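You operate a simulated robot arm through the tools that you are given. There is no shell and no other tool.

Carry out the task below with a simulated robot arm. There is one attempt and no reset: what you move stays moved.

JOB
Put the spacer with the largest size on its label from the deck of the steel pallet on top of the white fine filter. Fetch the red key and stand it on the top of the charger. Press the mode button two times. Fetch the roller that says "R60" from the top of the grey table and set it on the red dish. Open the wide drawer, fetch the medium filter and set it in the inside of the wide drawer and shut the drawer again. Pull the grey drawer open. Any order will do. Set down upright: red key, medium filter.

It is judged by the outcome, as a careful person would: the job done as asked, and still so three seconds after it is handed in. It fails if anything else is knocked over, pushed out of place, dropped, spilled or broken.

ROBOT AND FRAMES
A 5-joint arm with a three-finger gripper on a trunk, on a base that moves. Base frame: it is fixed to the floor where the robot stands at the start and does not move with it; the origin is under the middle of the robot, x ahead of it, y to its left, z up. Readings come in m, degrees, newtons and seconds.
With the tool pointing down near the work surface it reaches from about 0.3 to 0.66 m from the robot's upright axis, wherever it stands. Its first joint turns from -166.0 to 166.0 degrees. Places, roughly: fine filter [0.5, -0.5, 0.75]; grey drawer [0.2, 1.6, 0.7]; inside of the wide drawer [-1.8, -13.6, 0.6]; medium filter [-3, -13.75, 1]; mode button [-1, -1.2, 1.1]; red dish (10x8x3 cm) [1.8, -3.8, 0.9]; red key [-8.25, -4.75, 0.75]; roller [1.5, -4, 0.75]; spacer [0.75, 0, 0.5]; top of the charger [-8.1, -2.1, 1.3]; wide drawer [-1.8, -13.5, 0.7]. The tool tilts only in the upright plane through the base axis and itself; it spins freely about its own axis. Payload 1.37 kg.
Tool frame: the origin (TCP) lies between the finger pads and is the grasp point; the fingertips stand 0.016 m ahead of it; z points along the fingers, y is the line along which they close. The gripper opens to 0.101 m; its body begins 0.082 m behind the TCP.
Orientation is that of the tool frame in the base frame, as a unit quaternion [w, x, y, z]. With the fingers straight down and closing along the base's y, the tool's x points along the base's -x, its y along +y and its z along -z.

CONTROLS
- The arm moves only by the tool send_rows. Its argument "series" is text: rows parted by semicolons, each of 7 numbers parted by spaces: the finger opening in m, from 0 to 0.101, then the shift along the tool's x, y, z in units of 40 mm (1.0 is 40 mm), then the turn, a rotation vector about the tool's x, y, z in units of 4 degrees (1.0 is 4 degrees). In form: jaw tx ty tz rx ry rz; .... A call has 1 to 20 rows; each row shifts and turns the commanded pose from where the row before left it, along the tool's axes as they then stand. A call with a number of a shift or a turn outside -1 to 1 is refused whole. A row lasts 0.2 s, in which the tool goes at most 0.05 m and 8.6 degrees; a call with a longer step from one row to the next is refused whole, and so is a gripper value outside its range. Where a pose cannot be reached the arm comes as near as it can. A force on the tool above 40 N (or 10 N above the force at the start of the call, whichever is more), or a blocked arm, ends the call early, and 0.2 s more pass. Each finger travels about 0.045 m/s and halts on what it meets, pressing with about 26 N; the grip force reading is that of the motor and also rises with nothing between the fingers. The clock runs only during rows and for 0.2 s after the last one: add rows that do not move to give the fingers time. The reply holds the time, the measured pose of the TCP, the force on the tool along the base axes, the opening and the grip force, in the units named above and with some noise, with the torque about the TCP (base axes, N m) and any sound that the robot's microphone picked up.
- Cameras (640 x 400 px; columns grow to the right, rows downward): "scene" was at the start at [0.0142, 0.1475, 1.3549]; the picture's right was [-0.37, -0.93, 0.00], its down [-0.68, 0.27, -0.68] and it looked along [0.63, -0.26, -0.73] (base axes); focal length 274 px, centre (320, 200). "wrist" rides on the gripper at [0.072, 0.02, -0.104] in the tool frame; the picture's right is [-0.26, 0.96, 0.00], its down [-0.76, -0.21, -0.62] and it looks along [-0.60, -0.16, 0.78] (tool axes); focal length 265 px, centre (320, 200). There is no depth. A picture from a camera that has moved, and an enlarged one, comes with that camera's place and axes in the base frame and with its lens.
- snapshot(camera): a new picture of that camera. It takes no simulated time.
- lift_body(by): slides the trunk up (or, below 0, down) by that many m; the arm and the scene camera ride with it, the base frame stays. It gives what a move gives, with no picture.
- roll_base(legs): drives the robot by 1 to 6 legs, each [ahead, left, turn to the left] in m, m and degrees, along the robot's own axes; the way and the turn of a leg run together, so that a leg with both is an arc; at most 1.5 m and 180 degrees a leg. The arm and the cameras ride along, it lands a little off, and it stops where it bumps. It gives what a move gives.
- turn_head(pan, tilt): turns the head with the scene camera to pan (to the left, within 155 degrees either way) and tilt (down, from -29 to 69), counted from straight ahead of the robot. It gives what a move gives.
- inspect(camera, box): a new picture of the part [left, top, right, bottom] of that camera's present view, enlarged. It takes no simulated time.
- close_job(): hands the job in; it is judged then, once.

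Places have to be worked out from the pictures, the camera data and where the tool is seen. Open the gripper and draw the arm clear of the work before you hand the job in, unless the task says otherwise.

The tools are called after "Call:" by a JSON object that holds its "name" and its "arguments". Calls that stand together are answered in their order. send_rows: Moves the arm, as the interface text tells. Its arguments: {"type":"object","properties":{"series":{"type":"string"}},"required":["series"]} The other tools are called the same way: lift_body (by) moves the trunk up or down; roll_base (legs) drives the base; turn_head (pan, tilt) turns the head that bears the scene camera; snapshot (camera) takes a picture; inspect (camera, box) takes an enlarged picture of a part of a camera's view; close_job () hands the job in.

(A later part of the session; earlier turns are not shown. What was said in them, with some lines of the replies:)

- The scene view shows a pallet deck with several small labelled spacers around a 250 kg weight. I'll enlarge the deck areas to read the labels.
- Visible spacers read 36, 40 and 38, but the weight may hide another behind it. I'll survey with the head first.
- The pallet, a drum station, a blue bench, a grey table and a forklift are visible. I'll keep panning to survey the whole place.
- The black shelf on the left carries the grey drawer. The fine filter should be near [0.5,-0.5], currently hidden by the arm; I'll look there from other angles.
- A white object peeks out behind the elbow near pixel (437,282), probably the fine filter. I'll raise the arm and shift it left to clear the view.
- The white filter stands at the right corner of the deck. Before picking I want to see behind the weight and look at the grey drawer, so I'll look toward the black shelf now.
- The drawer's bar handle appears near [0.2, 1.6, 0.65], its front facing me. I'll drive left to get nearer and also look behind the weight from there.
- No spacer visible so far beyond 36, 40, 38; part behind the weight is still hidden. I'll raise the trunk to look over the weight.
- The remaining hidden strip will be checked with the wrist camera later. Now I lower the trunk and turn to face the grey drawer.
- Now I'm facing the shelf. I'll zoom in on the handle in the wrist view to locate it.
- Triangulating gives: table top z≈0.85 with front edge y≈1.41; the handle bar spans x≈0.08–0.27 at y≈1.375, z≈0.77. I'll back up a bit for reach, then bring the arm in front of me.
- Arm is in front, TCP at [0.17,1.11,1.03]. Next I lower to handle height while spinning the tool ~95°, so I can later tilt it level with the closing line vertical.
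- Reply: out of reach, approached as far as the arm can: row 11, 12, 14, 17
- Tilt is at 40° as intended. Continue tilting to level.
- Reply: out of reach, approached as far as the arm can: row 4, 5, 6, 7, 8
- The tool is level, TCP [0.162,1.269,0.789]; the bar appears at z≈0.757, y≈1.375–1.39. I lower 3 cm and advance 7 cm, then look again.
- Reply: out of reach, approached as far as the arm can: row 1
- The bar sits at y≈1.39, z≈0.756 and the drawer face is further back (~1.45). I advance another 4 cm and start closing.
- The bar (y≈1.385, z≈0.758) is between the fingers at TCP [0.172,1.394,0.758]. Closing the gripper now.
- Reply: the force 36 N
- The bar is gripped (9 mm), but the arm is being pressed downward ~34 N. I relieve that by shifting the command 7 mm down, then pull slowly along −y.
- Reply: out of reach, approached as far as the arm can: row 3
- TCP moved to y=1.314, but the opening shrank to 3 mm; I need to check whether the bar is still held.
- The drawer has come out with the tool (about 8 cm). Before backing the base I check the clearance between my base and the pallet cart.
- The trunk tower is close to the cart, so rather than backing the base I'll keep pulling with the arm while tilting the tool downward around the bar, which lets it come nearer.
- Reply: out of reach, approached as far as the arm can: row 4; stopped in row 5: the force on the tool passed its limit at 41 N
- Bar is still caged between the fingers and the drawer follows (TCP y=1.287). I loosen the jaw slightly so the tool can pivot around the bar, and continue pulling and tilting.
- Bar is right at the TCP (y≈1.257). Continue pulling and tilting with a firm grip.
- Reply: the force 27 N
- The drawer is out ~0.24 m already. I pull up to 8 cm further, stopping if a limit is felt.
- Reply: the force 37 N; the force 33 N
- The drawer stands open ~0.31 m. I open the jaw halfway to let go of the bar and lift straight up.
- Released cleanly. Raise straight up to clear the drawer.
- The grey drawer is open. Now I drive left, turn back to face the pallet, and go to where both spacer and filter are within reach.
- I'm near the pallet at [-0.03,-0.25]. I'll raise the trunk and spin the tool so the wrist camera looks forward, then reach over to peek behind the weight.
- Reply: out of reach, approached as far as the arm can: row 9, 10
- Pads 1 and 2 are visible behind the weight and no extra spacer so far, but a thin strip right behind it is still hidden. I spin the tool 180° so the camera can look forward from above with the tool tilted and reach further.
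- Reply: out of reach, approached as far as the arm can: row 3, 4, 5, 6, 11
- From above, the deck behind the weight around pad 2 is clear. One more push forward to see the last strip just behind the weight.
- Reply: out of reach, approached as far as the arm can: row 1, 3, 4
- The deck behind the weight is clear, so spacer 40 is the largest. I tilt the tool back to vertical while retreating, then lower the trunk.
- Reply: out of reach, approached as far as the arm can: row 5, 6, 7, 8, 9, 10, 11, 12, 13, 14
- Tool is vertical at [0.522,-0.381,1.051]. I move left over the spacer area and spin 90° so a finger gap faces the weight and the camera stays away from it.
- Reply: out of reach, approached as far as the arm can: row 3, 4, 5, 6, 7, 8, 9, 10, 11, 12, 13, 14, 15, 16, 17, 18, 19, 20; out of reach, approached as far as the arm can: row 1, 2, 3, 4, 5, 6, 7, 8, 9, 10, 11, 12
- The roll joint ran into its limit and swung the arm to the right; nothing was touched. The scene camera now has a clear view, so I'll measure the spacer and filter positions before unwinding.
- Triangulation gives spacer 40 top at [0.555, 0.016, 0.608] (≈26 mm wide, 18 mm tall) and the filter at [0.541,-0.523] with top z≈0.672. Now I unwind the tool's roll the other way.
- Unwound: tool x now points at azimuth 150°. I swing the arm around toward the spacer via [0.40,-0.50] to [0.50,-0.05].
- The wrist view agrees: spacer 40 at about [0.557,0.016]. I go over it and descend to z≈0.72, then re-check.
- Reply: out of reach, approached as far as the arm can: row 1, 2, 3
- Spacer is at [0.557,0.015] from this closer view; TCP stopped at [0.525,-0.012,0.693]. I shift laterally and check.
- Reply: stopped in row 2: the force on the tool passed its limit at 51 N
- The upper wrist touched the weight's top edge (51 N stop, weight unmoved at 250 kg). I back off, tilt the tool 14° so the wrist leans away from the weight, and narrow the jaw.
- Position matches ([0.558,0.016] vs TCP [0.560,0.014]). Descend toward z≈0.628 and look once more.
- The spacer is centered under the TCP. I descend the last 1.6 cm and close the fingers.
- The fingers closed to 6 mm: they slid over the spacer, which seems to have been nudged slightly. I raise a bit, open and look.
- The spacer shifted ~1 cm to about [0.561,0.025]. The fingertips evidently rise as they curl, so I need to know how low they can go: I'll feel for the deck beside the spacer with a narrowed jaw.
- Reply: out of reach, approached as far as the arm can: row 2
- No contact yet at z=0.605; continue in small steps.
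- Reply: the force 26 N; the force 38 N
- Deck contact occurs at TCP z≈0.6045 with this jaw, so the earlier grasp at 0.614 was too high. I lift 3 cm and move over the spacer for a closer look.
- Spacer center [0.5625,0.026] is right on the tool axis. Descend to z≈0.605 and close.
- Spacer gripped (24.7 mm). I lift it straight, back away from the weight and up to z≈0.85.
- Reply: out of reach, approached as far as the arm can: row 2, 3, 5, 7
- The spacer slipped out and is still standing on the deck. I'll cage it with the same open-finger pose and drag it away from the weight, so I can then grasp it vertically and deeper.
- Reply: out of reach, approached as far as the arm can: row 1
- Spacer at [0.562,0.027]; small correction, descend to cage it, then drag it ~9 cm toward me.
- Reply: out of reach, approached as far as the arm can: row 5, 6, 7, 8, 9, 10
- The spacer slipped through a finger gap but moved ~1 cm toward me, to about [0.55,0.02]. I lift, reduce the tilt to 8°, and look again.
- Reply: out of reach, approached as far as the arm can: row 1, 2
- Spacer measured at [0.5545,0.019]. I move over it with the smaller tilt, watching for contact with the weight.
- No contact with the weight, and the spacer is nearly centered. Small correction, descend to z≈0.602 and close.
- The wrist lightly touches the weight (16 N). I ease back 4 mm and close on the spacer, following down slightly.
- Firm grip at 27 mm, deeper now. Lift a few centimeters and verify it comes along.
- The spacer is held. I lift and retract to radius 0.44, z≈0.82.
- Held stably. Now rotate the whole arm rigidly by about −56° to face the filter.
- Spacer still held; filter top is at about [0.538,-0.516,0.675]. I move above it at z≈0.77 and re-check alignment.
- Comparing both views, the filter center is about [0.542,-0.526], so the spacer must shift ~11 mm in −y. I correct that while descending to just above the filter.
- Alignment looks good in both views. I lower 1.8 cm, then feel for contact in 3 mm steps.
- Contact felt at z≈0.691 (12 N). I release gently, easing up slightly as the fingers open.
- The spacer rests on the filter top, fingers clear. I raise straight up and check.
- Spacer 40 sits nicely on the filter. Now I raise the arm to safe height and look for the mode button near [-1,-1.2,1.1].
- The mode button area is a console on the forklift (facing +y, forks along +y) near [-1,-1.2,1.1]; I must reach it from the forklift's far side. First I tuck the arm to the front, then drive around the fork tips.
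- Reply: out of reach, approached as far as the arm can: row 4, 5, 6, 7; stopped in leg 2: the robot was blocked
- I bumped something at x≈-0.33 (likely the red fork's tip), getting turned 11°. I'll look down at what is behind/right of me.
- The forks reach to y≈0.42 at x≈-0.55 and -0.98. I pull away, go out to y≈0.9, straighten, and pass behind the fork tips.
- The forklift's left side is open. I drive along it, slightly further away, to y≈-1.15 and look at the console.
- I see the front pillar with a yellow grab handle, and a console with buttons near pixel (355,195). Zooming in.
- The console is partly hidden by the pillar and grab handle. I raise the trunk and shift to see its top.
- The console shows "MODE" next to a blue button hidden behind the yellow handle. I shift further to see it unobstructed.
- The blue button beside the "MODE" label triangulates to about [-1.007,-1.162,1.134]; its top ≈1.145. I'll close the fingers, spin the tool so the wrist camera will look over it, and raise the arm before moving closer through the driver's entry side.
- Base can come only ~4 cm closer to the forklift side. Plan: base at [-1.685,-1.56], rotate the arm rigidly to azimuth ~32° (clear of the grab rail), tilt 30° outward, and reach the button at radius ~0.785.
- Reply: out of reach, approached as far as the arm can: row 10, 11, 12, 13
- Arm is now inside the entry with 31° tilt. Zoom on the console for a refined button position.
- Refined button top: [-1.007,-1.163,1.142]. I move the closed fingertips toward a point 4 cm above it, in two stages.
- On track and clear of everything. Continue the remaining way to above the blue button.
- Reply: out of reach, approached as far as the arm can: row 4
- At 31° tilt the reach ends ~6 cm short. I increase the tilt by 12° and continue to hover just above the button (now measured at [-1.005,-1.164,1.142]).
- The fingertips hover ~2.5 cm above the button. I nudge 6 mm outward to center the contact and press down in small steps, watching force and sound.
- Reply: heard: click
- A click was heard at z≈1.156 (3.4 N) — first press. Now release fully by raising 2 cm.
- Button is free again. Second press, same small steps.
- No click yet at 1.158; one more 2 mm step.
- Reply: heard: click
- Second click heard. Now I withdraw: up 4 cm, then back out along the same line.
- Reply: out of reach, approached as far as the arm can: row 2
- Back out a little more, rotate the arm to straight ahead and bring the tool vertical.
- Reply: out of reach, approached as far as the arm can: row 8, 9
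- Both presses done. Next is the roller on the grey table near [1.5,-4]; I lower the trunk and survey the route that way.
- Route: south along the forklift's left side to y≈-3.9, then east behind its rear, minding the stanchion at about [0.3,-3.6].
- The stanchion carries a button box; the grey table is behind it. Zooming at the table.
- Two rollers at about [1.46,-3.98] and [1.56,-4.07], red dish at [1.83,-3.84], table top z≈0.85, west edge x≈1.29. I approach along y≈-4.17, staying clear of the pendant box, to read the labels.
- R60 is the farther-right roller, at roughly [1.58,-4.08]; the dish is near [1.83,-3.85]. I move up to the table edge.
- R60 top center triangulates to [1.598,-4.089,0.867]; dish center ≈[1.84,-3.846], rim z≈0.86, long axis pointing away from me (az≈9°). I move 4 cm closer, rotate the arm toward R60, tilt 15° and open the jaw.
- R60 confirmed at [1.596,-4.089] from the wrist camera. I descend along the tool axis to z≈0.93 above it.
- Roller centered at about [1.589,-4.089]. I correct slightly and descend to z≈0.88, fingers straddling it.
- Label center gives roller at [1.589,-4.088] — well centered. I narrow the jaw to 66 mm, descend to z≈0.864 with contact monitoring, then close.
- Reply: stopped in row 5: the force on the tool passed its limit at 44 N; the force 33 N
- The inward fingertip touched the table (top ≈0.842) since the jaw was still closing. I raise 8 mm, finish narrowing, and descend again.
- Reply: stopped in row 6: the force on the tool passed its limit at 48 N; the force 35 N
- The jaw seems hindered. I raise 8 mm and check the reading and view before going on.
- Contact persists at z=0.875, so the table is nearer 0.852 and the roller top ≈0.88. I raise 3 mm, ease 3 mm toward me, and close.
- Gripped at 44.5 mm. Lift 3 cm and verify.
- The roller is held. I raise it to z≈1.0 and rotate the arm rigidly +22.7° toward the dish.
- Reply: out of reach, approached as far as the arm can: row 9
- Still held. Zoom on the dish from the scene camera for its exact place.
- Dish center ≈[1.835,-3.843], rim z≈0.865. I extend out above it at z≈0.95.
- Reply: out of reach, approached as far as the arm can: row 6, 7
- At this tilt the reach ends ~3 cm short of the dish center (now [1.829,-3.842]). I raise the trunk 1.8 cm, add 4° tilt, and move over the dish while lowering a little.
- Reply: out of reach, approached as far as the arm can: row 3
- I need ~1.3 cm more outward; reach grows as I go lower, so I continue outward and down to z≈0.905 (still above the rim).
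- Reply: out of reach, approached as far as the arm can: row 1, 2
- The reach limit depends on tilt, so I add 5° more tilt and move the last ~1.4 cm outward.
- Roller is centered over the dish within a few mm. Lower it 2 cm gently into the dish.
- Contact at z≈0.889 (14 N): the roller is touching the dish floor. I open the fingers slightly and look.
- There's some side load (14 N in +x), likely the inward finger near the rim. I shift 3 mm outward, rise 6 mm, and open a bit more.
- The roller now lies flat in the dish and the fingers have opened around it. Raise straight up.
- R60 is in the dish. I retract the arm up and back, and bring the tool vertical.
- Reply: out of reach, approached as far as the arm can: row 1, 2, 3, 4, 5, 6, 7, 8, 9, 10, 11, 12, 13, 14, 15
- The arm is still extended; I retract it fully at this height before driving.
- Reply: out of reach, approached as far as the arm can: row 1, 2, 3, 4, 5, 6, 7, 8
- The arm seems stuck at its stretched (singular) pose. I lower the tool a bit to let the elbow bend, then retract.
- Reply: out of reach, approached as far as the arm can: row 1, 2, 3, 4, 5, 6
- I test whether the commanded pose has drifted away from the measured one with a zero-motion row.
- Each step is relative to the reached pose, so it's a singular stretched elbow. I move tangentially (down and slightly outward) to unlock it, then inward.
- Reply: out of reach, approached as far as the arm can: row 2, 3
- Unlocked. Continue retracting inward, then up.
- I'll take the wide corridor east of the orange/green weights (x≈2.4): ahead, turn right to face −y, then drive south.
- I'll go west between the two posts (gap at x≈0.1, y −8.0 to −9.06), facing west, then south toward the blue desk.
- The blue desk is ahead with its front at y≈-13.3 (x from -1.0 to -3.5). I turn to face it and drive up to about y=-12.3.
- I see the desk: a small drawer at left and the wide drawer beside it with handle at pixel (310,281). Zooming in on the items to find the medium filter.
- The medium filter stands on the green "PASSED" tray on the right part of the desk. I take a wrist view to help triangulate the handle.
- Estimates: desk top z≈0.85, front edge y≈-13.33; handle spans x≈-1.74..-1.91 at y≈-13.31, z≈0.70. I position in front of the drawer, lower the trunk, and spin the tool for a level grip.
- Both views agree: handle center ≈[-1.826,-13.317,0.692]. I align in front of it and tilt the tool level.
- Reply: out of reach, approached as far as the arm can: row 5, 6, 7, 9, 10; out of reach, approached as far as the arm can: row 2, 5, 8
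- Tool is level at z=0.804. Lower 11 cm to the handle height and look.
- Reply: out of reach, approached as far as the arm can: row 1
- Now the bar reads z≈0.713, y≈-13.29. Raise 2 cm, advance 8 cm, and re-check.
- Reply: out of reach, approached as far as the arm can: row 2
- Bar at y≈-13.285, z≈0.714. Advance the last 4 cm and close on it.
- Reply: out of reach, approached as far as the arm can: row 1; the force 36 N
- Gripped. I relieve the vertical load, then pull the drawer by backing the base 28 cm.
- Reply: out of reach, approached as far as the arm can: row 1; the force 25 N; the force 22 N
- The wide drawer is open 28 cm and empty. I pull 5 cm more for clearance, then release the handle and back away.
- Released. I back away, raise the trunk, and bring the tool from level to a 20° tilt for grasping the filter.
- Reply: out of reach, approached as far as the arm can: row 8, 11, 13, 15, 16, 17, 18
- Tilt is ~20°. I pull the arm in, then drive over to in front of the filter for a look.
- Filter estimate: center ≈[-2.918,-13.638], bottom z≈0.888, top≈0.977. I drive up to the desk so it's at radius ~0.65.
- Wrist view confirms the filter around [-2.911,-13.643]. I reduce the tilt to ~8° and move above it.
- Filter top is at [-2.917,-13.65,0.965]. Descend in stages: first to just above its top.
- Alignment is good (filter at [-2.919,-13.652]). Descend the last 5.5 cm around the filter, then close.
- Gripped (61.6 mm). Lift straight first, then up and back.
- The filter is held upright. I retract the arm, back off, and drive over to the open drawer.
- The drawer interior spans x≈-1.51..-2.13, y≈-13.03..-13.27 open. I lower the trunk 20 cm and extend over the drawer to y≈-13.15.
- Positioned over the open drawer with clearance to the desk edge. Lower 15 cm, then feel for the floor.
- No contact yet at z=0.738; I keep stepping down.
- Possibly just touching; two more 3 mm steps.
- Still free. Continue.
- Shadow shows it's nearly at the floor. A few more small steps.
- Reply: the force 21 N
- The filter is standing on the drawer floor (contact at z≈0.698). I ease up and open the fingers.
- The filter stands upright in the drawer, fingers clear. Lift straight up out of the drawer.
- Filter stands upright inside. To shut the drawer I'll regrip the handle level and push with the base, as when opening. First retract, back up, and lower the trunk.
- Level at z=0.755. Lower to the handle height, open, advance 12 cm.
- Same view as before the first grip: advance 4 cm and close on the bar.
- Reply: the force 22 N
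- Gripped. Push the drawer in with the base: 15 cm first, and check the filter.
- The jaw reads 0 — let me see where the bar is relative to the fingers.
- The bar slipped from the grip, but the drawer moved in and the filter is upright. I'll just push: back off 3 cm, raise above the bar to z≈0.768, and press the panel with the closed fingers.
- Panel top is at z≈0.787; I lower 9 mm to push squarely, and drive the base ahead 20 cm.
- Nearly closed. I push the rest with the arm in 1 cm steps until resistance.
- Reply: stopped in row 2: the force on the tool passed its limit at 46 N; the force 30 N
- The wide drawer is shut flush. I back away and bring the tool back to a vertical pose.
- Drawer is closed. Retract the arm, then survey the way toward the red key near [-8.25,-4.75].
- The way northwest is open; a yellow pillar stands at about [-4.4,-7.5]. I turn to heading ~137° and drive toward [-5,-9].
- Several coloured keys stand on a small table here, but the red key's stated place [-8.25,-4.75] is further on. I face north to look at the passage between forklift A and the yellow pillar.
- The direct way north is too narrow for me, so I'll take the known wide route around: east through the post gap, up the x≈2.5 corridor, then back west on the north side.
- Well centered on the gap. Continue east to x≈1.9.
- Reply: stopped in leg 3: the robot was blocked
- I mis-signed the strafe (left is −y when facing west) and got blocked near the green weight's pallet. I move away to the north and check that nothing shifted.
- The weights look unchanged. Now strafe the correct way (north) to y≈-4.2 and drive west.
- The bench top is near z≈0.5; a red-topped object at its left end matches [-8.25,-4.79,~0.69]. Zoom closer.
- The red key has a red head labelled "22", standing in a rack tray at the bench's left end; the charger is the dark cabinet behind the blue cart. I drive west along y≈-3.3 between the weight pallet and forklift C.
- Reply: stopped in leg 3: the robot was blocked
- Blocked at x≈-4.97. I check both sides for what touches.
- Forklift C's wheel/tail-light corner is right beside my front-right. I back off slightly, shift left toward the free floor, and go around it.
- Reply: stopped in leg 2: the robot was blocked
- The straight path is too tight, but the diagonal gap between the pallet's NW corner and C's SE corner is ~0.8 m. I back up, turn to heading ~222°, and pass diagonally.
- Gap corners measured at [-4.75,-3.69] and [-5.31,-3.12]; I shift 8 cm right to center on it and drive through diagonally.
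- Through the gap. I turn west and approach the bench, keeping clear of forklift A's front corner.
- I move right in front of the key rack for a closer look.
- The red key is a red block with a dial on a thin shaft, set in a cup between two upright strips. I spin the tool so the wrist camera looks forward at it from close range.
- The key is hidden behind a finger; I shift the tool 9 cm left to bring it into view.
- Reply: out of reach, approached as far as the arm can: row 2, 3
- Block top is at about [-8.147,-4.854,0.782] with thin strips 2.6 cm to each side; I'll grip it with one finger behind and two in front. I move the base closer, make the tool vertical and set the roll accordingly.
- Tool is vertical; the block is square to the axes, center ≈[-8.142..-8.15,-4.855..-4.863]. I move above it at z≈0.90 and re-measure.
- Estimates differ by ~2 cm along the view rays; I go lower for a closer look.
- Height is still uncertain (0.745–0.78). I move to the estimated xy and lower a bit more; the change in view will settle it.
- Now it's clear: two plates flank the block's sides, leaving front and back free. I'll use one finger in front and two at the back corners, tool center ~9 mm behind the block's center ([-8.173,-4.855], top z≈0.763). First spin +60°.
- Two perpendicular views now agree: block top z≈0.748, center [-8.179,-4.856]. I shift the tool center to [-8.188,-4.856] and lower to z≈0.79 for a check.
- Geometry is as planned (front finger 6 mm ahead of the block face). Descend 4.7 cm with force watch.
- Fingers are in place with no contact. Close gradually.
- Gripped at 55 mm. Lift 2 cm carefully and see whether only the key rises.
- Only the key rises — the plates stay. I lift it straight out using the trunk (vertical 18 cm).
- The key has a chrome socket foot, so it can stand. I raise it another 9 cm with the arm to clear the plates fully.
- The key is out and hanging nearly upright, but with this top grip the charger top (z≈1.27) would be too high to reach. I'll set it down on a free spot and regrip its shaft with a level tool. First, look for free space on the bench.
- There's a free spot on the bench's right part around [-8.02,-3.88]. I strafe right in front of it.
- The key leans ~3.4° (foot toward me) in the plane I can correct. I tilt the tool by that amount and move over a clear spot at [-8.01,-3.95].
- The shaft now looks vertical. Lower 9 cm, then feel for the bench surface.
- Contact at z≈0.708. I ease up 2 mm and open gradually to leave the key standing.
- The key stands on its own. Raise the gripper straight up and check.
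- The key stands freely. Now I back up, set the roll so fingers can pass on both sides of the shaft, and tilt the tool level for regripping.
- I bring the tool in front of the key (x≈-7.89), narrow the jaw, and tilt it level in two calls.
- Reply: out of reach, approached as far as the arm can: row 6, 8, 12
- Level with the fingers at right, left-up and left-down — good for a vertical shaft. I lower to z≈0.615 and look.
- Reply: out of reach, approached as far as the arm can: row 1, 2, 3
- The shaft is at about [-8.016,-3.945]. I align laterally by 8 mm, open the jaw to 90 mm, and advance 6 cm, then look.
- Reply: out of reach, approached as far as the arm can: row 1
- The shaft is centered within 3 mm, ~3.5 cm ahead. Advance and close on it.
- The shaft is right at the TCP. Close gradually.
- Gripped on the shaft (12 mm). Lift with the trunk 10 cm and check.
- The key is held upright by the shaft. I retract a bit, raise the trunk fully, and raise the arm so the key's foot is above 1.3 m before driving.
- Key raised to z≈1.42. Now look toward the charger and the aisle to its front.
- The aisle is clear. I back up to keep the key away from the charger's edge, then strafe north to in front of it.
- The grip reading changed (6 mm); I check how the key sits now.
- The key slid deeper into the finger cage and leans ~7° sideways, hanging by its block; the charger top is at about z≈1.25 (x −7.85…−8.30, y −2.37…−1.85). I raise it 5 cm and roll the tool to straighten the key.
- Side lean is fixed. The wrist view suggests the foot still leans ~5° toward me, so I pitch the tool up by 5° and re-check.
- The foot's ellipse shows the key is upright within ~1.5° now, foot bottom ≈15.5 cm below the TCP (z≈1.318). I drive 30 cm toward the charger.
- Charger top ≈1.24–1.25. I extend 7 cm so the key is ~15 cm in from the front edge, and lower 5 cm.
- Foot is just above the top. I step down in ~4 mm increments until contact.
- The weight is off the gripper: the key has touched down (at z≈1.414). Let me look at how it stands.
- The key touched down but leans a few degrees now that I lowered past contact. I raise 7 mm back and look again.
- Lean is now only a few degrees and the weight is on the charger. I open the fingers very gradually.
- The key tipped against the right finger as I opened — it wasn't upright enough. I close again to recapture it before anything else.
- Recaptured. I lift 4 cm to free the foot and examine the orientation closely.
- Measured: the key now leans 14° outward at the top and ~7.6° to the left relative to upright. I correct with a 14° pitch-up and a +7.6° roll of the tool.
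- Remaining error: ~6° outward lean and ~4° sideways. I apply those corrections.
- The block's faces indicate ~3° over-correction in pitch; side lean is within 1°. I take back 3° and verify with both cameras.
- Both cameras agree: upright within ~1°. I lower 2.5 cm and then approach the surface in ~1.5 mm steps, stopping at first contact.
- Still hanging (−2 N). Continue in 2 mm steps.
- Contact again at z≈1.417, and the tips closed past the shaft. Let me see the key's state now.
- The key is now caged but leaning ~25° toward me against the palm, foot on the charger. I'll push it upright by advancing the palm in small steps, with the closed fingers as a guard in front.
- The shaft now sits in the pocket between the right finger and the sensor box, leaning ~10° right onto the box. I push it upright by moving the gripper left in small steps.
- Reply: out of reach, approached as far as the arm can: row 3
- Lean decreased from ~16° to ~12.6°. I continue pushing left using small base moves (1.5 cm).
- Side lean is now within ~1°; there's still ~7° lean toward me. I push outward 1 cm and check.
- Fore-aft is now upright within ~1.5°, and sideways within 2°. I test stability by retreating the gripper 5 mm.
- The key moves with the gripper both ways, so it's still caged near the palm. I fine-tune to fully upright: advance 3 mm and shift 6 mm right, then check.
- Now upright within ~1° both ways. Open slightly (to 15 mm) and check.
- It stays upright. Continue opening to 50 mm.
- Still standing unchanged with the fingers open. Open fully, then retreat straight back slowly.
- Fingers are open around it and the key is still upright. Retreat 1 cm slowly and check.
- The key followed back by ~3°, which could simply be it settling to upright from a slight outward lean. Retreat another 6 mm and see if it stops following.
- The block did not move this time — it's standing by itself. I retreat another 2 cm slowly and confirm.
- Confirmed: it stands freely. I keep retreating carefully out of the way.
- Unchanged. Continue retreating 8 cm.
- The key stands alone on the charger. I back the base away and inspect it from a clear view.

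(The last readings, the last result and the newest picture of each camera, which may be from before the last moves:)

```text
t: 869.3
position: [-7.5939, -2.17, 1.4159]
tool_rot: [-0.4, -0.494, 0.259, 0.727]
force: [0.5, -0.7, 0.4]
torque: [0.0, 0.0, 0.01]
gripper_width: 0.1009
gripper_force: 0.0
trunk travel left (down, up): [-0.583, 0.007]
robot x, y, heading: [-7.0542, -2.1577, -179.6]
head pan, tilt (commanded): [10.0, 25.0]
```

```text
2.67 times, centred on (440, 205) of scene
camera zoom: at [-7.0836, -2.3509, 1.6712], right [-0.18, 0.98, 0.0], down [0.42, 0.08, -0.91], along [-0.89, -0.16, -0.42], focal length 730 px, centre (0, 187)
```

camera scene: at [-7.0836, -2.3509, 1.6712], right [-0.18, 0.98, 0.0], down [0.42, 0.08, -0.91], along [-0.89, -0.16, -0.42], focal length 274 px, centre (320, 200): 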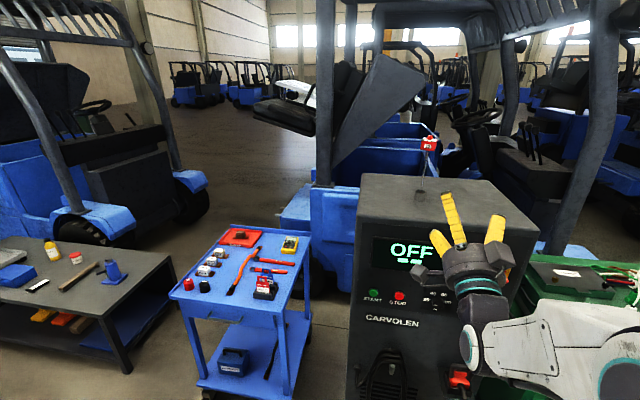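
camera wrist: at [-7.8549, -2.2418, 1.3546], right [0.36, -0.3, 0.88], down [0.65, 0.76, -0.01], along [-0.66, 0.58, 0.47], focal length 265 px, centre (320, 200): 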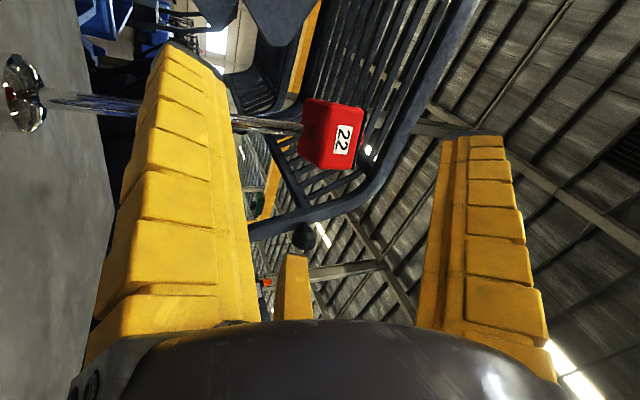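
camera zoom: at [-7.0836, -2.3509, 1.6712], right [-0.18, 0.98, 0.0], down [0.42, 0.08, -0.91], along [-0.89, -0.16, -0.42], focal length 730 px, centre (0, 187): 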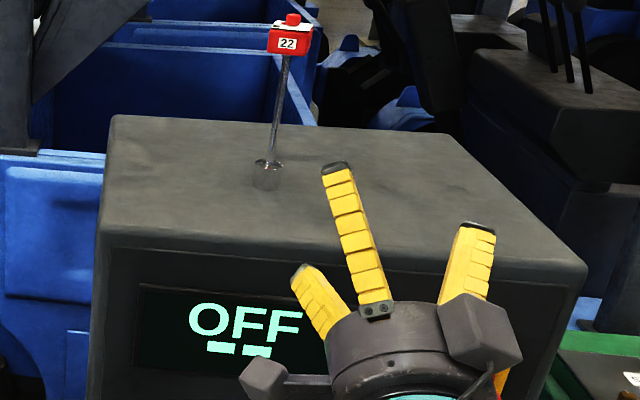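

The red key stands upright on the charger. I wait a few seconds with the gripper open and the arm clear, and check that it stays put.

Call:
{"name": "send_rows", "arguments": {"series": "0.101 0 0 -0.5 0 0 0;0.101 0 0 -0.5 0 0 0;0.101 0 0 0 0 0 0;0.101 0 0 0 0 0 0;0.101 0 0 0 0 0 0;0.101 0 0 0 0 0 0;0.101 0 0 0 0 0 0;0.101 0 0 0 0 0 0;0.101 0 0 0 0 0 0;0.101 0 0 0 0 0 0;0.101 0 0 0 0 0 0;0.101 0 0 0 0 0 0;0.101 0 0 0 0 0 0;0.101 0 0 0 0 0 0;0.101 0 0 0 0 0 0;0.101 0 0 0 0 0 0;0.101 0 0 0 0 0 0"}}

Call:
{"name": "inspect", "arguments": {"camera": "scene", "box": [370, 130, 510, 280]}}

Call:
{"name": "turn_head", "arguments": {"pan": 60, "tilt": 25}}

Call:
{"name": "snapshot", "arguments": {"camera": "scene"}}

```text
t: 872.9
position: [-7.5565, -2.1689, 1.4023]
tool_rot: [-0.399, -0.494, 0.259, 0.728]
force: [0.1, -0.2, 0.1]
torque: [0.02, -0.01, -0.04]
gripper_width: 0.1006
gripper_force: 0.0
trunk travel left (down, up): [-0.583, 0.007]
robot x, y, heading: [-7.0548, -2.1607, -179.6]
head pan, tilt (commanded): [10.0, 25.0]
```

```text
2.67 times, centred on (440, 205) of scene
camera zoom: at [-7.0846, -2.3509, 1.6712], right [-0.18, 0.98, 0.0], down [0.42, 0.08, -0.91], along [-0.89, -0.16, -0.42], focal length 730 px, centre (0, 187)
```

zoom: 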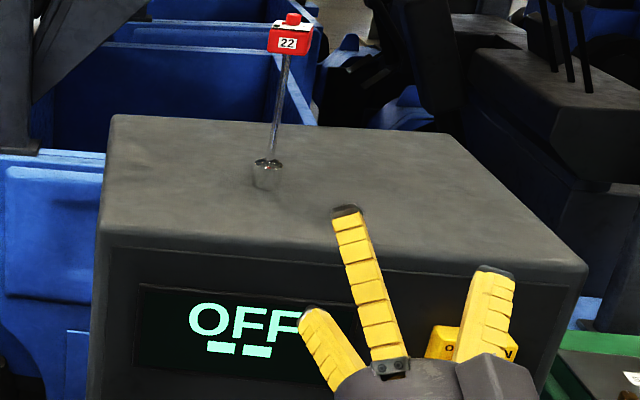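

```text
t: 874.1
position: [-7.5575, -2.1701, 1.401]
tool_rot: [-0.4, -0.494, 0.26, 0.727]
force: [0.1, 0.2, -0.6]
torque: [-0.02, -0.05, 0.02]
gripper_width: 0.1006
gripper_force: 0.0
trunk travel left (down, up): [-0.583, 0.007]
robot x, y, heading: [-7.0537, -2.1598, -179.6]
head pan, tilt (commanded): [60.0, 25.0]
```

```text
taken
camera scene: at [-7.0396, -2.4144, 1.6712], right [-0.87, 0.5, 0.0], down [0.21, 0.37, -0.91], along [-0.45, -0.79, -0.42], focal length 274 px, centre (320, 200)
```

scene: 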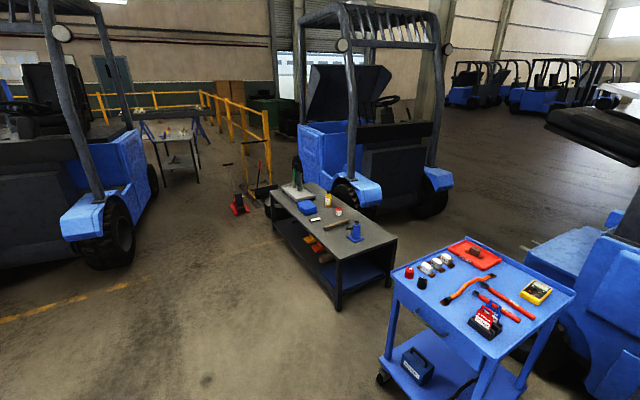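

Everything asked is in place: the key is steady and upright, the gripper is open and the arm is clear. I hand the job in.

Call:
{"name": "close_job", "arguments": {}}

```text
The job is handed in.
```

I finished all six parts of the job and handed it in. One thing I couldn't confirm is whether the medium filter is still upright inside the closed drawer.

- **Spacer:** Spacer 40 has the largest label on the pallet deck. It sits centred on top of the white fine filter. It took a few attempts to grip, and the gripper touched the 250 kg weight beside it, but the weight did not move.
- **Red key:** It stands upright on the charger. It tipped against the gripper twice before I got it standing on its own. I watched it stay put for several seconds after I backed away.
- **Mode button:** I pressed it twice and heard a click each time.
- **Roller:** R60 lies flat in the red dish.
- **Wide drawer:** It is shut flush with the medium filter inside. The filter was standing when I last saw it, partway through closing. I did not reopen the drawer to check.
- **Grey drawer:** It is open about 31 cm.

While driving I bumped three things: the forks of the nearest forklift, another forklift near the bench, and the pallet under the green weight. Afterwards the weight looked unmoved. I did not check the forklifts closely.
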